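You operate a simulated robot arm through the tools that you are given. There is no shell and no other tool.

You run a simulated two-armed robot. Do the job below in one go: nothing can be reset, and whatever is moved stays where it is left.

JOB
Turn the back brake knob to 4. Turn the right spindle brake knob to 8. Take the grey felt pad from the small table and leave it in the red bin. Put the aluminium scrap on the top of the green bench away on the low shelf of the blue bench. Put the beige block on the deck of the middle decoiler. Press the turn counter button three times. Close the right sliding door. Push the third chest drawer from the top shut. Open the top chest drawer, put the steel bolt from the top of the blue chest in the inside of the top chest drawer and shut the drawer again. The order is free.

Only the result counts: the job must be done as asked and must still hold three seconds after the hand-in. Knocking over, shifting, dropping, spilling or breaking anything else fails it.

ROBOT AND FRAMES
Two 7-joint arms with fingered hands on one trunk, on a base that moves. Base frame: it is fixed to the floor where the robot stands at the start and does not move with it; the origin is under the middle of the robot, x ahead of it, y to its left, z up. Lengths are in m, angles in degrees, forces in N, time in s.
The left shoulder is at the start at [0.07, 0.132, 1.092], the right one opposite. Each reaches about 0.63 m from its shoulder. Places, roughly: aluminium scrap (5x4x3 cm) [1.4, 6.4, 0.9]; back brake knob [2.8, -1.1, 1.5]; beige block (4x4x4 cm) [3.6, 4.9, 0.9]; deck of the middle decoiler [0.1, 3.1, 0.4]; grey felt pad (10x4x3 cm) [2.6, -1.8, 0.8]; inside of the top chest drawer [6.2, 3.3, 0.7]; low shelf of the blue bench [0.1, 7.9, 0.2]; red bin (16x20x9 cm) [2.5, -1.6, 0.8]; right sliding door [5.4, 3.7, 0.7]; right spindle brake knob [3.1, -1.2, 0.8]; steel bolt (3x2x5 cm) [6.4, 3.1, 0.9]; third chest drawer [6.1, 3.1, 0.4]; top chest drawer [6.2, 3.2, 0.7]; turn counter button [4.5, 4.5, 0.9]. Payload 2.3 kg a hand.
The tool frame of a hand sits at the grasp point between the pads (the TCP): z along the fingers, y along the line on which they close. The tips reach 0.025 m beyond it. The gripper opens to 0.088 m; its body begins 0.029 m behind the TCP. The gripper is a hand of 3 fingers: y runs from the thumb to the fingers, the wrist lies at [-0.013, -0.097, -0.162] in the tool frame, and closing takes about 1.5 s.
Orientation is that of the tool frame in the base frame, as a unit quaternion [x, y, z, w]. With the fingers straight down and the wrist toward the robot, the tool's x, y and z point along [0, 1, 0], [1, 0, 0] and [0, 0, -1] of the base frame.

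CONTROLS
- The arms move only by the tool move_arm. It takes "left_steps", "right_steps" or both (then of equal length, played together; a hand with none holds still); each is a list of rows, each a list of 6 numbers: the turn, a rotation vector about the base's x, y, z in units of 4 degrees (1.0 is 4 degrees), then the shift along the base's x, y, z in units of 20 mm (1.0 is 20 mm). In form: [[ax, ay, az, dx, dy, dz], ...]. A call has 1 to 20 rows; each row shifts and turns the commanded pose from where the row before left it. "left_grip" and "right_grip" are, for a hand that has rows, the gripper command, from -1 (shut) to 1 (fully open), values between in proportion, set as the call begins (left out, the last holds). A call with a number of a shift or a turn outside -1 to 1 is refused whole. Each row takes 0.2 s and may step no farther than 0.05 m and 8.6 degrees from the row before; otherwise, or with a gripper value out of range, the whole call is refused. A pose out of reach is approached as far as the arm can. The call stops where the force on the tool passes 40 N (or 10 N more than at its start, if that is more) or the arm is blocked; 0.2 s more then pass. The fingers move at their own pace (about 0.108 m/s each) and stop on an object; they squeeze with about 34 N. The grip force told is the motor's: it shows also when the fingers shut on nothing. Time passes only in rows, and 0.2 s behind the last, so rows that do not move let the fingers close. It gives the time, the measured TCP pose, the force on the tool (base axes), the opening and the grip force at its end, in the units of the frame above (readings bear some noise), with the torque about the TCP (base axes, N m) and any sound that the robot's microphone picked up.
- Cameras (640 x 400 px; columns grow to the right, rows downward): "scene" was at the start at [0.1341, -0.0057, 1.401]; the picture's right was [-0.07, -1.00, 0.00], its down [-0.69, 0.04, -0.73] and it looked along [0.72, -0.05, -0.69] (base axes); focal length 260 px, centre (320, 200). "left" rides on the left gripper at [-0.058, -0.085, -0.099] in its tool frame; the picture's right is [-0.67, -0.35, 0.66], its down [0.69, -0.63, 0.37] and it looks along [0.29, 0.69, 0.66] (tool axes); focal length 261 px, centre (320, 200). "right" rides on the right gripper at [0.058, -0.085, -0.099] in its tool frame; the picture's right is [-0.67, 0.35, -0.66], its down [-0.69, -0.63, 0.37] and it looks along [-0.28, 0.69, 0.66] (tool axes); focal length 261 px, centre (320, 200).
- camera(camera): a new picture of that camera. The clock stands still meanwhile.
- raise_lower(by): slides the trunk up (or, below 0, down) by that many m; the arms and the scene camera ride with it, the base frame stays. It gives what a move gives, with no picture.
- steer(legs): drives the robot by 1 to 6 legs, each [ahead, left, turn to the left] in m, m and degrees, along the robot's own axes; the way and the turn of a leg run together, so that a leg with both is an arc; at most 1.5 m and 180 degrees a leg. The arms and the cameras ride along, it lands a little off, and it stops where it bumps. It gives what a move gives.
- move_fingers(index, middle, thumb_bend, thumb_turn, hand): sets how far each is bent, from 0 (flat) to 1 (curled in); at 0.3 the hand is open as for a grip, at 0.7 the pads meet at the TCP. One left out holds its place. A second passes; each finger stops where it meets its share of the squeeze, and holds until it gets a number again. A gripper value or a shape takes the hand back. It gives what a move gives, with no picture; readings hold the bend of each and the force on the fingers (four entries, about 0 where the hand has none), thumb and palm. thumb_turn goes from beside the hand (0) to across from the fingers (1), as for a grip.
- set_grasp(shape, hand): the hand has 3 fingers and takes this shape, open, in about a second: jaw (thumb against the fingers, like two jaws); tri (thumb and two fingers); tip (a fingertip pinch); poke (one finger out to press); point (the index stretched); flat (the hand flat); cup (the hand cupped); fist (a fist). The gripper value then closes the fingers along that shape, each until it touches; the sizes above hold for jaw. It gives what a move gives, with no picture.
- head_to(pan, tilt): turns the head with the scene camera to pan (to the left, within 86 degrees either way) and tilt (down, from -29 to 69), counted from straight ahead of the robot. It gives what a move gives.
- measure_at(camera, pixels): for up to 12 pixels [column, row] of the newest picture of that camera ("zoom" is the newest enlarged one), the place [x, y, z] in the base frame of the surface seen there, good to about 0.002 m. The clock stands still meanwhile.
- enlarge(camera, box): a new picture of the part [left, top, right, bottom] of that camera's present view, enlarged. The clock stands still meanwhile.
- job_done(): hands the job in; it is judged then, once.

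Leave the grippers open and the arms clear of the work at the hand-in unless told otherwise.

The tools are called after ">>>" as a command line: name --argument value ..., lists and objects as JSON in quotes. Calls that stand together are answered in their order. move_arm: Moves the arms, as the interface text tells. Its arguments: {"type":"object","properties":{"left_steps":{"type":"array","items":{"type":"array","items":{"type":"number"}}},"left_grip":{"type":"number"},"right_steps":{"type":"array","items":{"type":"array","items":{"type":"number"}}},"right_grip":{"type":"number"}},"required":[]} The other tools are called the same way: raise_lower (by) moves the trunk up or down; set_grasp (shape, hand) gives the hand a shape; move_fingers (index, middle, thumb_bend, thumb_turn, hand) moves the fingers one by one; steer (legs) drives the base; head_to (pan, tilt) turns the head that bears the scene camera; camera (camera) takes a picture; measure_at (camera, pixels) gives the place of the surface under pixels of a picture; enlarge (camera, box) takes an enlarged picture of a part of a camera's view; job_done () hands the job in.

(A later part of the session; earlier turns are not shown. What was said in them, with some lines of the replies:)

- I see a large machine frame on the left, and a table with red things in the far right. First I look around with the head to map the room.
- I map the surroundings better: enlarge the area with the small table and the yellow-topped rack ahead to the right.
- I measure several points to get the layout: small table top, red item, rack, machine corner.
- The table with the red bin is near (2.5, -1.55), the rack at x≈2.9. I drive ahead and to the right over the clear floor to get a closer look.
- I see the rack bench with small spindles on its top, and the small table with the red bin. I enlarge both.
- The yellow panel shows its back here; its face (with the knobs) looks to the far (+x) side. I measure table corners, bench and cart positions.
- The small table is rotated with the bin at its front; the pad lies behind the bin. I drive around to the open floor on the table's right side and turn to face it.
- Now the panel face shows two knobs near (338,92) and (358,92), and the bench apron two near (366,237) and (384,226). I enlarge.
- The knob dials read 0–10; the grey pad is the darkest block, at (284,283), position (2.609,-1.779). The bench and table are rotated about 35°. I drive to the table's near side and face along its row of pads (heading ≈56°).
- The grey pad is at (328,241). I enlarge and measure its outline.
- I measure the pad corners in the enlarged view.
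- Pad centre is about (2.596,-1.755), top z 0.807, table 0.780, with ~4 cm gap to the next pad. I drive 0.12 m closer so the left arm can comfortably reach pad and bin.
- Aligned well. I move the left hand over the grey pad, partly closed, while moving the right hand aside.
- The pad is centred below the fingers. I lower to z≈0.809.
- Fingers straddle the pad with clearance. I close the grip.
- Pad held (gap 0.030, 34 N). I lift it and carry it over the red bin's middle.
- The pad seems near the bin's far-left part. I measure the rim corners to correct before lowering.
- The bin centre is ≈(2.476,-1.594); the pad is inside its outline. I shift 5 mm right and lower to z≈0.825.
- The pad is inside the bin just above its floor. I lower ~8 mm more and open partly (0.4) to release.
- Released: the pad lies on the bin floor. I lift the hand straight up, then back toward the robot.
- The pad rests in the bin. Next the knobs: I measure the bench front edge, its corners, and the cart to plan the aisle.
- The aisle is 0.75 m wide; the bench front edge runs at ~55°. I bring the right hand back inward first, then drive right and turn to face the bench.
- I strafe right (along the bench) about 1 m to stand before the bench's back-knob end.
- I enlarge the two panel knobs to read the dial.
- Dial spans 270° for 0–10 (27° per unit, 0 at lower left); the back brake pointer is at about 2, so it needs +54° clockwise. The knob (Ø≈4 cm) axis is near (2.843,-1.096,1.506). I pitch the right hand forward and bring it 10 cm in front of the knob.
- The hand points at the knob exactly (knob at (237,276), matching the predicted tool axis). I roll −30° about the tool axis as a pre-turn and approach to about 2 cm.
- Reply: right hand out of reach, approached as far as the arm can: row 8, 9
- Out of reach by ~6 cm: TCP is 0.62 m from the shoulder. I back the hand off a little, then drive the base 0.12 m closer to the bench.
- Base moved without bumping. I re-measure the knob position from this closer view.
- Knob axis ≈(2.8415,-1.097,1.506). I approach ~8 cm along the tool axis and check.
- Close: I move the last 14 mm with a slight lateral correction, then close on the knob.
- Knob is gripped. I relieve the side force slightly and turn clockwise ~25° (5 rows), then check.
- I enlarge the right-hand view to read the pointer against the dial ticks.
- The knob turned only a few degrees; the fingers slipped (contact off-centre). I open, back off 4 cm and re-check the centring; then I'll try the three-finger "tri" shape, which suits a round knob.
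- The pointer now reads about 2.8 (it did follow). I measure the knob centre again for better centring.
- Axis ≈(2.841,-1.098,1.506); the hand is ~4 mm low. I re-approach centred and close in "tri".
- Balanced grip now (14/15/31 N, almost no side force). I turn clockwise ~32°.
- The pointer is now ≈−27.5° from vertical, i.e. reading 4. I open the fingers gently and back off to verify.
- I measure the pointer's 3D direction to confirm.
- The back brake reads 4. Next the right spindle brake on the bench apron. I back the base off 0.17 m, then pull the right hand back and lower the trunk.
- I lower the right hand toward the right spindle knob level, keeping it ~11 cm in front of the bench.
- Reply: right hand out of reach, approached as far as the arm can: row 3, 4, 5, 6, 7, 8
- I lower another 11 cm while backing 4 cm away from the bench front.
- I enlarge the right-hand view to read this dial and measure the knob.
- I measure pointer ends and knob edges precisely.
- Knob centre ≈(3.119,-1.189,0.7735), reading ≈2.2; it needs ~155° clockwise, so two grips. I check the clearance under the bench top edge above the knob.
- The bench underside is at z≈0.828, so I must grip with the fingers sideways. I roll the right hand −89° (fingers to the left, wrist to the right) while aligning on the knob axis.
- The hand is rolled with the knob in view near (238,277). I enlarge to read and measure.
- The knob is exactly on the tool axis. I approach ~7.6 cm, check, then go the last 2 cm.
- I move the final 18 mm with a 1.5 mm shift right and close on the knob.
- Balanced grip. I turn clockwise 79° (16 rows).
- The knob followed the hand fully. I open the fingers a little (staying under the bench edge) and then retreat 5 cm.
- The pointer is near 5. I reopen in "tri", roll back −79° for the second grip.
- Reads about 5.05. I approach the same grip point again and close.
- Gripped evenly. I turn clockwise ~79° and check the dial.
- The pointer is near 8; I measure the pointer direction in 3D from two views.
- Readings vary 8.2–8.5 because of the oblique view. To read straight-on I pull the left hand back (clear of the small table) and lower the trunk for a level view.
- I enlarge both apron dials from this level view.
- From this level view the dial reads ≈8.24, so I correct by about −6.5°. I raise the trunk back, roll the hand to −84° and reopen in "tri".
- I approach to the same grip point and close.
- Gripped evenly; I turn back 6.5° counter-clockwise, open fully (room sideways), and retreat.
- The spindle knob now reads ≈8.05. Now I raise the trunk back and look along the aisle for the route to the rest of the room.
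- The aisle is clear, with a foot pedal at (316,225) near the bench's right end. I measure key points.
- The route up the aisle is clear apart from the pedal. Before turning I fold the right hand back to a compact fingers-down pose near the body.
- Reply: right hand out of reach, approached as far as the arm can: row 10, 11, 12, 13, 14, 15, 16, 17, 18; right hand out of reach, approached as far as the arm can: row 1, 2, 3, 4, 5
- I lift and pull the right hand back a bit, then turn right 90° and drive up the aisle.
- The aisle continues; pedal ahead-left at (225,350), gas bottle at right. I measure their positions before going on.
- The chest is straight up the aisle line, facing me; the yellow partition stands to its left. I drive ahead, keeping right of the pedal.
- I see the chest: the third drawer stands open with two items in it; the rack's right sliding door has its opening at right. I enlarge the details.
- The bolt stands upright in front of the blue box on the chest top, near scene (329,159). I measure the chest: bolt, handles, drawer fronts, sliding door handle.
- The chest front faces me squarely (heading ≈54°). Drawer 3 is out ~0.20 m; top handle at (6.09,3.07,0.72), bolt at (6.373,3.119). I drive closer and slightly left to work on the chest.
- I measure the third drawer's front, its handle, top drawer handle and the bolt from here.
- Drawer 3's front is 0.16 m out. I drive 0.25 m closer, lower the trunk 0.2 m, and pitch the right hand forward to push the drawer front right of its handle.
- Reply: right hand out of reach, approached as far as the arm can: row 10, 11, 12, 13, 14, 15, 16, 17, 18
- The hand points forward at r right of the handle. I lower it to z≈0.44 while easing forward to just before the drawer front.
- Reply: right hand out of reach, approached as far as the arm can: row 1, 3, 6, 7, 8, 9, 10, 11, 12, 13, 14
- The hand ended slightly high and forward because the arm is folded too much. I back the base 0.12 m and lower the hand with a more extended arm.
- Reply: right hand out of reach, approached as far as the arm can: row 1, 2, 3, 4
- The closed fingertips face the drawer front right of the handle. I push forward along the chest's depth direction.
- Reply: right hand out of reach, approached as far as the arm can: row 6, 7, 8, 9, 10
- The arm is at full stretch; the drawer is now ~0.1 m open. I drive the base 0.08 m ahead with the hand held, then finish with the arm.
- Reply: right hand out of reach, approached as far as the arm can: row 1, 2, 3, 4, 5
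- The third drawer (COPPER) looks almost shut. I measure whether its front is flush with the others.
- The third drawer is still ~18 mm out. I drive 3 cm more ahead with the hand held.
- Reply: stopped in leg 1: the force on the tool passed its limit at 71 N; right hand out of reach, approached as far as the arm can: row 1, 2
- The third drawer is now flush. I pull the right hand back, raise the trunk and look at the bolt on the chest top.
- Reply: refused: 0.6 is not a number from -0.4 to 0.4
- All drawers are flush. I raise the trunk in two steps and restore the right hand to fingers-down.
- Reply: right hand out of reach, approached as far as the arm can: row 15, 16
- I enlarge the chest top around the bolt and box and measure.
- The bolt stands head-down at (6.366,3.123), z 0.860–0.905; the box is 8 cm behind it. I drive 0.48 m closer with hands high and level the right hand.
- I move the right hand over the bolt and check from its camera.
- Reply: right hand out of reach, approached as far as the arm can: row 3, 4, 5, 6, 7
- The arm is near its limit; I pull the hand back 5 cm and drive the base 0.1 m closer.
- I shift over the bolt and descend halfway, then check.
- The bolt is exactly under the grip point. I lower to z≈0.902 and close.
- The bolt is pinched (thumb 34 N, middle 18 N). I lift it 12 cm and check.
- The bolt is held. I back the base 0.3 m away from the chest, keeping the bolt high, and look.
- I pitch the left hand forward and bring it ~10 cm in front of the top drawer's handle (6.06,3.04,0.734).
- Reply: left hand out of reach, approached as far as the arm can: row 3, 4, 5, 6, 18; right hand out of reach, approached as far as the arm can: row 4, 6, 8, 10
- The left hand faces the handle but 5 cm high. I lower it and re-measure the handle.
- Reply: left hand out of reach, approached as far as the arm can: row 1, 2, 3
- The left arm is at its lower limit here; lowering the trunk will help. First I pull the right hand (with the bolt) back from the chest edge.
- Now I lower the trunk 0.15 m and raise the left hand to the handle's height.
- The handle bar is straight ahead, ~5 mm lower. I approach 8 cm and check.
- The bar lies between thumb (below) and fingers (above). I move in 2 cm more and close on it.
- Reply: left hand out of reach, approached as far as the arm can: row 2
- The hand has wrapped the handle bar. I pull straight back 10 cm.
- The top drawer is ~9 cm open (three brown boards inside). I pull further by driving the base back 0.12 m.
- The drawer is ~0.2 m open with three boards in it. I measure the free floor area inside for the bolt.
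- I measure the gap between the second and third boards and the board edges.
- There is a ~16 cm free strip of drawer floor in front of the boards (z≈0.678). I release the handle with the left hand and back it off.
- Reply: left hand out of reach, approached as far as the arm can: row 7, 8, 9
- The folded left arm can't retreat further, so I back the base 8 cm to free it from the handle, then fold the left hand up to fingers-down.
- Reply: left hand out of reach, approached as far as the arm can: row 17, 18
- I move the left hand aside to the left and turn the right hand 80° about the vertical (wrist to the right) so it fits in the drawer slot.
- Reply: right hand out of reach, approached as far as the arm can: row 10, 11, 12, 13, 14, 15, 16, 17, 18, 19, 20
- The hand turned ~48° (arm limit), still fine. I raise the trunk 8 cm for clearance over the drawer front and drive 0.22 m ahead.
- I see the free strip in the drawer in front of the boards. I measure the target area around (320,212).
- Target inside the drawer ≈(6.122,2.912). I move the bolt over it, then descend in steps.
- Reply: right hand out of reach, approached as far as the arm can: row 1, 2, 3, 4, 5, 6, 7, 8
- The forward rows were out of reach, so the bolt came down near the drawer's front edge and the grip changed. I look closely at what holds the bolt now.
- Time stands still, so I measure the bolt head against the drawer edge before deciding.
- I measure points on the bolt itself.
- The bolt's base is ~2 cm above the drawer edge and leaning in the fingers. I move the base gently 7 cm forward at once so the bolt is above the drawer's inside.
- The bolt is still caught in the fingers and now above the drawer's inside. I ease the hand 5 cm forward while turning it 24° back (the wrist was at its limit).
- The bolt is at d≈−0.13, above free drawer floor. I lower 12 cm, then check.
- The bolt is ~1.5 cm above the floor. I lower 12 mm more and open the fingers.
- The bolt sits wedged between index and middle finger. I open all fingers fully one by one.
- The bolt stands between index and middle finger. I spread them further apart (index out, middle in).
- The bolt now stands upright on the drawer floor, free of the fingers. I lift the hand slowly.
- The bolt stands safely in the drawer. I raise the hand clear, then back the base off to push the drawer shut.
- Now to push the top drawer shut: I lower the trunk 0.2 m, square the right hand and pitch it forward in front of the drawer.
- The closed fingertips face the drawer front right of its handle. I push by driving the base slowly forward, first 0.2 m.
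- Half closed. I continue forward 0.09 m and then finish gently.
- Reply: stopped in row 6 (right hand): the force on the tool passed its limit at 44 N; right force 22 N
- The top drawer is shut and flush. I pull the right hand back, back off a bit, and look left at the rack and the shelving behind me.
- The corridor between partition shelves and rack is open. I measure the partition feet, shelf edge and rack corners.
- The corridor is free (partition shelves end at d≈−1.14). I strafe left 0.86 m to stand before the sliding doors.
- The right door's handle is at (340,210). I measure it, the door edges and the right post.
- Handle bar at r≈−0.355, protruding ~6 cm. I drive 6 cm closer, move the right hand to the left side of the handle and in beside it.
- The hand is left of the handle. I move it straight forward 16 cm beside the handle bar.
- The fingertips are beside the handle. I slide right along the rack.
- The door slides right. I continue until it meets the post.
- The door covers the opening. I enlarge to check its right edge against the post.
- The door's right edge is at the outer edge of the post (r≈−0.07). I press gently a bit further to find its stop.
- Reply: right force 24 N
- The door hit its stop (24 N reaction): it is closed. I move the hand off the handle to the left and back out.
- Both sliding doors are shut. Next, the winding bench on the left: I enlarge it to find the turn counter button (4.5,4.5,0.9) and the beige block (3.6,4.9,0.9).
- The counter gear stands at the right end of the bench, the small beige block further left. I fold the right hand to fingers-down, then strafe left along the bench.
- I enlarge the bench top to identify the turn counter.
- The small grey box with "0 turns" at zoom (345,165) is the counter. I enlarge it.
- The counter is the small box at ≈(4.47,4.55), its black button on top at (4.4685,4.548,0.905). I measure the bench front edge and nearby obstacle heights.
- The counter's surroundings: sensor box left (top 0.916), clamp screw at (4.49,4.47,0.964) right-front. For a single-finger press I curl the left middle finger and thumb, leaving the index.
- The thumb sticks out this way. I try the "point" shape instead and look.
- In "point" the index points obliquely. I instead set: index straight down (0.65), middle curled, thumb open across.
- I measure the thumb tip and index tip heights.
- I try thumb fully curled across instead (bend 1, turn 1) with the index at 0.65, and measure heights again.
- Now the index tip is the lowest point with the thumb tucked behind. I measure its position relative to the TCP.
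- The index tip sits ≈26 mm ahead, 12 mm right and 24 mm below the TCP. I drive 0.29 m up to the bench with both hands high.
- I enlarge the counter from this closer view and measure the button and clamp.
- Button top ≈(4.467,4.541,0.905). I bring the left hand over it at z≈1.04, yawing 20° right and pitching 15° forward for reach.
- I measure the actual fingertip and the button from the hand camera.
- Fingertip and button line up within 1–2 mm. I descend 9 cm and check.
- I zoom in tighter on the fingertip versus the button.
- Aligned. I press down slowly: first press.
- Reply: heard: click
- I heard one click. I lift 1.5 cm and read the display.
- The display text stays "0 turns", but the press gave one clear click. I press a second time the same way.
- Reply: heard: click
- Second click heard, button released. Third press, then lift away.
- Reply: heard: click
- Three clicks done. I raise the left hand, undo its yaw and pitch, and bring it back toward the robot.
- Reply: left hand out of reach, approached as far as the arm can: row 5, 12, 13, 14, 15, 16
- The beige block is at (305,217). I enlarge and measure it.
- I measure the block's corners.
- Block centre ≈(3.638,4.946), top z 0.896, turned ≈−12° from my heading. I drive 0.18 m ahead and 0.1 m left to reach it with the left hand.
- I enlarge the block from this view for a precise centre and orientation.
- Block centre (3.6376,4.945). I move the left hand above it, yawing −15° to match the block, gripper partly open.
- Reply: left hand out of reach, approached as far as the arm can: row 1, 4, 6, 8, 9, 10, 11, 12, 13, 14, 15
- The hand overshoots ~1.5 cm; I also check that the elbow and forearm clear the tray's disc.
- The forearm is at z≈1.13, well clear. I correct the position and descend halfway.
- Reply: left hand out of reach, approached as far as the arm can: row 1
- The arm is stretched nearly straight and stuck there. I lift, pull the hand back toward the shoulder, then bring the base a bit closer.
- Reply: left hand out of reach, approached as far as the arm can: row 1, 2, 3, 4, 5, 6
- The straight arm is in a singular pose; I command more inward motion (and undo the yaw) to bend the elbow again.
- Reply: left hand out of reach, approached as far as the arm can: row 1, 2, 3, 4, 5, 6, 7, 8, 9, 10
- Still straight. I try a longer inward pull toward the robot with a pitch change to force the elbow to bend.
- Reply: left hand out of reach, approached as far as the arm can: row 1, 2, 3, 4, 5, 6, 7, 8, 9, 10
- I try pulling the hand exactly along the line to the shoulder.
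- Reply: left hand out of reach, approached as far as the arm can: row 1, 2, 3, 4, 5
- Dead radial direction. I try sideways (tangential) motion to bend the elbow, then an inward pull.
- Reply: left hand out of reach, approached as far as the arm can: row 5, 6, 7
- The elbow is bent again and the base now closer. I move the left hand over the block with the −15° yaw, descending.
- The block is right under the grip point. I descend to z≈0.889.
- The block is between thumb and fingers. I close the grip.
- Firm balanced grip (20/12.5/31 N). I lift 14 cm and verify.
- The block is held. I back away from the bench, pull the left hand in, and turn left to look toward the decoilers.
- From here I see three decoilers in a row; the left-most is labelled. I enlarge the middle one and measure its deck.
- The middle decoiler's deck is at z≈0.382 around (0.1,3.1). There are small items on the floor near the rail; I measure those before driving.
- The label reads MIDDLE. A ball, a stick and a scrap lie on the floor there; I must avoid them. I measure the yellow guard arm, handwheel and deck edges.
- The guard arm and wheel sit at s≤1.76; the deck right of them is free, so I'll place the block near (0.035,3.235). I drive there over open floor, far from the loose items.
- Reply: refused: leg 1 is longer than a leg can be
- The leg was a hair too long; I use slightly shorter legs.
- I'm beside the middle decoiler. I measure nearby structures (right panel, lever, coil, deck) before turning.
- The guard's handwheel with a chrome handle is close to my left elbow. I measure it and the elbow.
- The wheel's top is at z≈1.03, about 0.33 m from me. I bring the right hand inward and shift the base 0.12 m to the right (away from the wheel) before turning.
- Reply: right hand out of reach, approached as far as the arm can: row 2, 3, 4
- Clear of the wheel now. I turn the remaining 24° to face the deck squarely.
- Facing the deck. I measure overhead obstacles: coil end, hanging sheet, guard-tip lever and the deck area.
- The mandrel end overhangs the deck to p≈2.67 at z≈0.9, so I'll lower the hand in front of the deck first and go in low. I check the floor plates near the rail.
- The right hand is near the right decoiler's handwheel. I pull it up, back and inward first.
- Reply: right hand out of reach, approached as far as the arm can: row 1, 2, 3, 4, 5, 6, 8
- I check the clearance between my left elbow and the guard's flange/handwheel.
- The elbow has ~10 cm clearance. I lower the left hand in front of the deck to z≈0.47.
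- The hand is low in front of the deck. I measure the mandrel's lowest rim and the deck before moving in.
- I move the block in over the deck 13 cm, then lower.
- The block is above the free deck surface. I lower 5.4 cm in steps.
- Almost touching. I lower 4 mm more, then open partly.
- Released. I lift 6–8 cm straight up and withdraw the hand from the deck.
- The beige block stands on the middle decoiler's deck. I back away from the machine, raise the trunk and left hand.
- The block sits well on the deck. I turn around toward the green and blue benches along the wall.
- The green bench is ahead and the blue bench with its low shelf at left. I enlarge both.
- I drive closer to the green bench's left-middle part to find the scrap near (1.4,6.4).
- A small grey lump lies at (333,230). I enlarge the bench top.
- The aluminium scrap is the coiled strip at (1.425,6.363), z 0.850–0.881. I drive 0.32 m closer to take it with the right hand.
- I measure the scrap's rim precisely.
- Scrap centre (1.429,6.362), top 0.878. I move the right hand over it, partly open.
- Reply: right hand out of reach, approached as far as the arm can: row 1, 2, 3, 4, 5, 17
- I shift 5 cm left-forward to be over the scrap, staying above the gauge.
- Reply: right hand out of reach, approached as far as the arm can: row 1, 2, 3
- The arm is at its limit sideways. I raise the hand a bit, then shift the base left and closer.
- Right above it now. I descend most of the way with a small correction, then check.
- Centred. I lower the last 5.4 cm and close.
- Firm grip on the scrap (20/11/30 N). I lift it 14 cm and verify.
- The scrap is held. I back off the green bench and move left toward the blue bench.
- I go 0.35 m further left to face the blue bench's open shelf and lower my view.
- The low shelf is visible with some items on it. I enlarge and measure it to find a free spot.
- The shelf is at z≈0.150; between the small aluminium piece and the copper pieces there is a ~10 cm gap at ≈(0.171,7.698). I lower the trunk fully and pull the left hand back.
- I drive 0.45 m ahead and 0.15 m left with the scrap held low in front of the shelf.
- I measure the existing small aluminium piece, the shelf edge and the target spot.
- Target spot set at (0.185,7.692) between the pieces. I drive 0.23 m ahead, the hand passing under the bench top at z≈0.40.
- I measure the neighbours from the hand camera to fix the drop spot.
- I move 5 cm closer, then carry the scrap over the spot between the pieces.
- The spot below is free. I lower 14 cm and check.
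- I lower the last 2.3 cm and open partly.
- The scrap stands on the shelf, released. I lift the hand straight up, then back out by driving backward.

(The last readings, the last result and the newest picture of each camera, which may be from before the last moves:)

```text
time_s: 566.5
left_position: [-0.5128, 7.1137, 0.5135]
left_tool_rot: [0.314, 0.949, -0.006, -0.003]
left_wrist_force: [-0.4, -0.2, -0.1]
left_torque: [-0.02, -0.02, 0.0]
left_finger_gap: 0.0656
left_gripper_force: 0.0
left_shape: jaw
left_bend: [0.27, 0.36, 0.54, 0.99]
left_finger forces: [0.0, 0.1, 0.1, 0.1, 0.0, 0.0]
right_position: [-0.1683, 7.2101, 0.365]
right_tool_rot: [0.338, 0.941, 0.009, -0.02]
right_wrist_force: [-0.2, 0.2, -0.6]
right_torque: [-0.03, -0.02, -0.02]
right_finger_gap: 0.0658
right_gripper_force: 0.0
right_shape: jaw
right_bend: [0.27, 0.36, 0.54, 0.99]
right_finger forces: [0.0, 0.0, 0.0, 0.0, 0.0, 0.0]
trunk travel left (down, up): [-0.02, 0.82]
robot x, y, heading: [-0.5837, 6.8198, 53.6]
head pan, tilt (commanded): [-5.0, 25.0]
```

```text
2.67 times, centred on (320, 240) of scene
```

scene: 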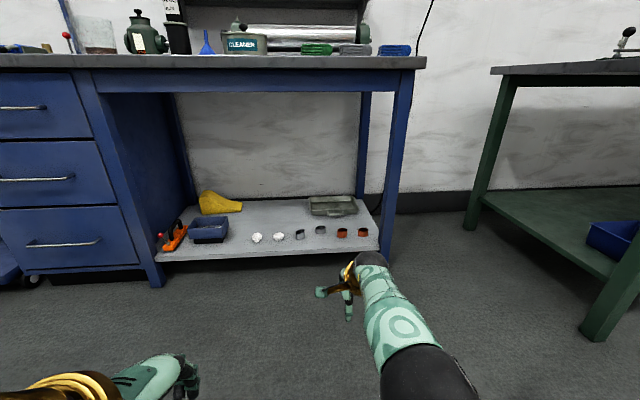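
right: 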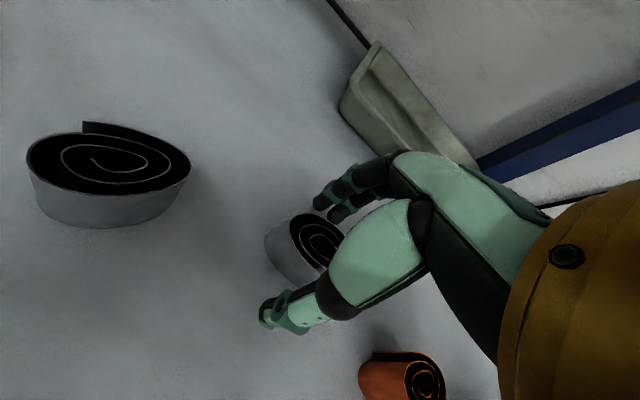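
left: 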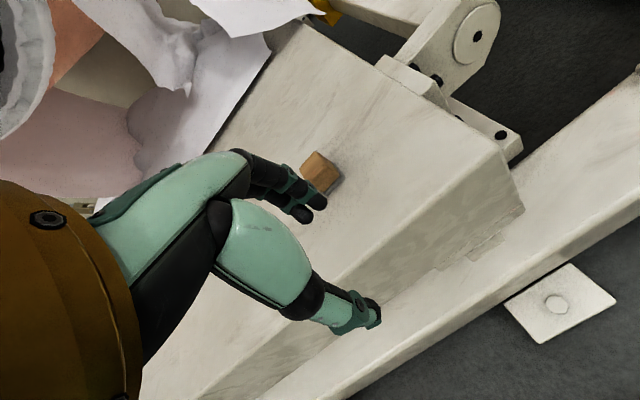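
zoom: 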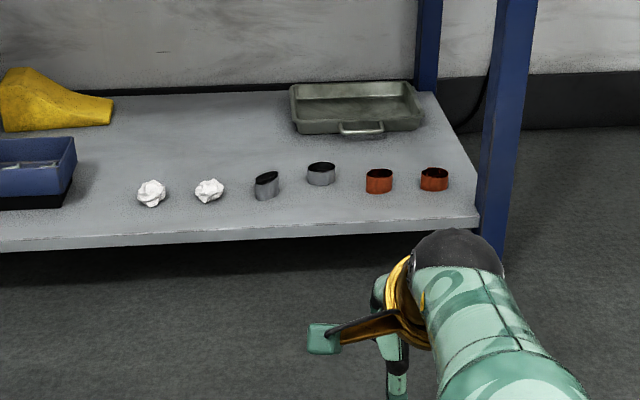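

The scrap stands in the row on the low shelf and nothing else moved. I open both grippers fully and back a bit further from the bench before handing in.

>>> move_arm --left_steps '[[0, 0, 0, 0, 0, 0.5], [0, 0, 0, 0, 0, 0.5], [0, 0, 0, 0, 0, 0], [0, 0, 0, 0, 0, 0]]' --right_steps '[[0, 0, 0, 0, 0, 0.5], [0, 0, 0, 0, 0, 0.5], [0, 0, 0, 0, 0, 0], [0, 0, 0, 0, 0, 0]]' --left_grip 1 --right_grip 1

>>> steer --legs '[[-0.4, 0, 0]]'

>>> raise_lower --by 0.4

>>> head_to --pan -60 --tilt 10

>>> camera --camera "scene"

```text
time_s: 567.5
left_position: [-0.5126, 7.1145, 0.534]
left_tool_rot: [0.315, 0.949, -0.005, -0.003]
left_wrist_force: [0.3, -0.8, -1.0]
left_torque: [0.04, 0.0, -0.02]
left_finger_gap: 0.0876
left_gripper_force: 0.1
left_shape: jaw
left_bend: [0.3, 0.3, 0.3, 0.98]
left_finger forces: [0.1, 0.1, 0.0, 0.0, 0.0, 0.0]
right_position: [-0.1676, 7.2099, 0.3828]
right_tool_rot: [0.337, 0.941, 0.01, -0.021]
right_wrist_force: [-0.7, 0.0, -0.2]
right_torque: [0.03, -0.01, 0.0]
right_finger_gap: 0.0874
right_gripper_force: 0.0
right_shape: jaw
right_bend: [0.3, 0.3, 0.3, 0.98]
right_finger forces: [0.0, 0.1, 0.0, 0.0, 0.0, 0.0]
trunk travel left (down, up): [-0.02, 0.82]
robot x, y, heading: [-0.5787, 6.8169, 53.7]
head pan, tilt (commanded): [-5.0, 25.0]
```

```text
time_s: 570.0
left_position: [-0.7498, 6.7905, 0.5339]
left_tool_rot: [0.315, 0.949, -0.005, -0.003]
left_wrist_force: [0.4, 0.2, -0.4]
left_torque: [-0.01, 0.02, 0.02]
left_finger_gap: 0.0875
left_gripper_force: 0.1
left_shape: jaw
left_bend: [0.3, 0.3, 0.3, 0.98]
left_finger forces: [0.1, 0.0, 0.1, 0.1, 0.1, 0.1]
right_position: [-0.4042, 6.886, 0.3831]
right_tool_rot: [0.337, 0.941, 0.009, -0.021]
right_wrist_force: [-0.1, -0.7, -0.5]
right_torque: [0.0, 0.01, 0.02]
right_finger_gap: 0.0876
right_gripper_force: 0.0
right_shape: jaw
right_bend: [0.3, 0.3, 0.3, 0.98]
right_finger forces: [0.1, 0.0, 0.0, 0.0, 0.0, 0.0]
trunk travel left (down, up): [-0.02, 0.82]
robot x, y, heading: [-0.8198, 6.4994, 53.5]
head pan, tilt (commanded): [-5.0, 25.0]
```

```text
time_s: 573.8
left_position: [-0.7499, 6.7921, 0.9342]
left_tool_rot: [0.316, 0.949, -0.005, -0.003]
left_wrist_force: [0.9, -0.6, 0.1]
left_torque: [0.02, 0.01, -0.01]
left_finger_gap: 0.0877
left_gripper_force: 0.2
left_shape: jaw
left_bend: [0.3, 0.3, 0.3, 0.98]
left_finger forces: [0.0, 0.0, 0.0, 0.0, 0.0, 0.0]
right_position: [-0.404, 6.8871, 0.7836]
right_tool_rot: [0.338, 0.941, 0.01, -0.021]
right_wrist_force: [-0.2, 0.0, 0.0]
right_torque: [-0.03, 0.01, 0.04]
right_finger_gap: 0.0875
right_gripper_force: 0.0
right_shape: jaw
right_bend: [0.3, 0.3, 0.3, 0.98]
right_finger forces: [0.0, 0.1, 0.0, 0.0, 0.1, 0.0]
trunk travel left (down, up): [-0.42, 0.42]
robot x, y, heading: [-0.8199, 6.4978, 53.6]
head pan, tilt (commanded): [-5.0, 25.0]
```

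```text
time_s: 575.1
left_position: [-0.749, 6.7905, 0.9324]
left_tool_rot: [0.316, 0.949, -0.006, -0.003]
left_wrist_force: [-0.4, 0.3, 0.6]
left_torque: [0.04, 0.01, -0.02]
left_finger_gap: 0.0873
left_gripper_force: 0.0
left_shape: jaw
left_bend: [0.3, 0.3, 0.3, 0.98]
left_finger forces: [0.1, 0.1, 0.1, 0.0, 0.0, 0.0]
right_position: [-0.4041, 6.8862, 0.7835]
right_tool_rot: [0.337, 0.941, 0.011, -0.02]
right_wrist_force: [0.0, -0.1, 0.1]
right_torque: [0.02, -0.02, -0.02]
right_finger_gap: 0.0875
right_gripper_force: 0.0
right_shape: jaw
right_bend: [0.3, 0.3, 0.3, 0.98]
right_finger forces: [0.1, 0.0, 0.0, 0.0, 0.1, 0.0]
trunk travel left (down, up): [-0.42, 0.42]
robot x, y, heading: [-0.8207, 6.4981, 53.6]
head pan, tilt (commanded): [-60.0, 10.0]
```

```text
taken
```

scene: 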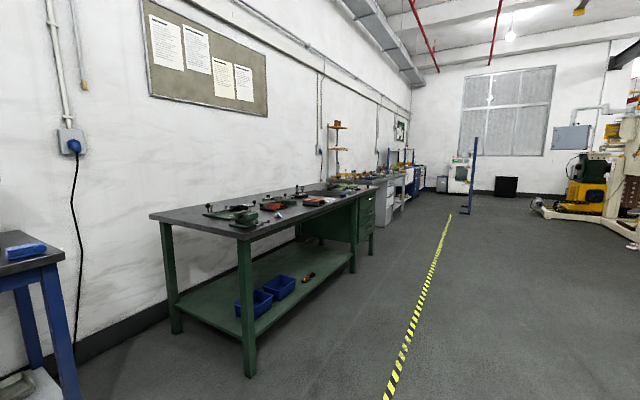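

All nine jobs look done. The back brake reads 4 and the spindle brake 8. The pad is in the bin, the scrap is on the low shelf, and the block is on the deck. I heard three counter clicks. The door, third drawer and top drawer (bolt inside) are shut. Grippers are open and the arms are clear, so I hand in.

>>> job_done

```text
The job is handed in.
```

I did all nine parts of the job and handed it in. I checked each one from camera pictures or measurements. I did not go back for a last look at the earlier ones, and no result of the judging has come back.

| Task | How it was left |
|---|---|
| Back brake knob | Reads about 4.0 on its dial |
| Right spindle brake knob | Reads about 8.0; my first turn overshot to about 8.2, so I turned it back |
| Grey felt pad | Lying flat in the red bin |
| Aluminium scrap | On the low shelf of the blue bench, between the small aluminium piece and the copper pieces |
| Beige block | Standing on the deck of the middle decoiler, near the front edge |
| Turn counter button | Pressed three times, with one click each; the display stayed at "0 turns" throughout |
| Right sliding door | Closed against its stop |
| Third chest drawer | Pushed shut, flush with the others |
| Top chest drawer | Shut, with the steel bolt standing upright inside when last seen |

- **Bolt:** It slipped sideways in the fingers on the way to the top drawer. It stayed caught, and I set it down on the drawer floor without dropping it.
- **Bumps:** The force limit stopped me while I pushed the drawers shut, at 71 N on the third and 44 N on the top one. I saw nothing else knocked or shifted.
- **Robot:** Both grippers are open. The robot stands back from the blue bench with its arms clear.
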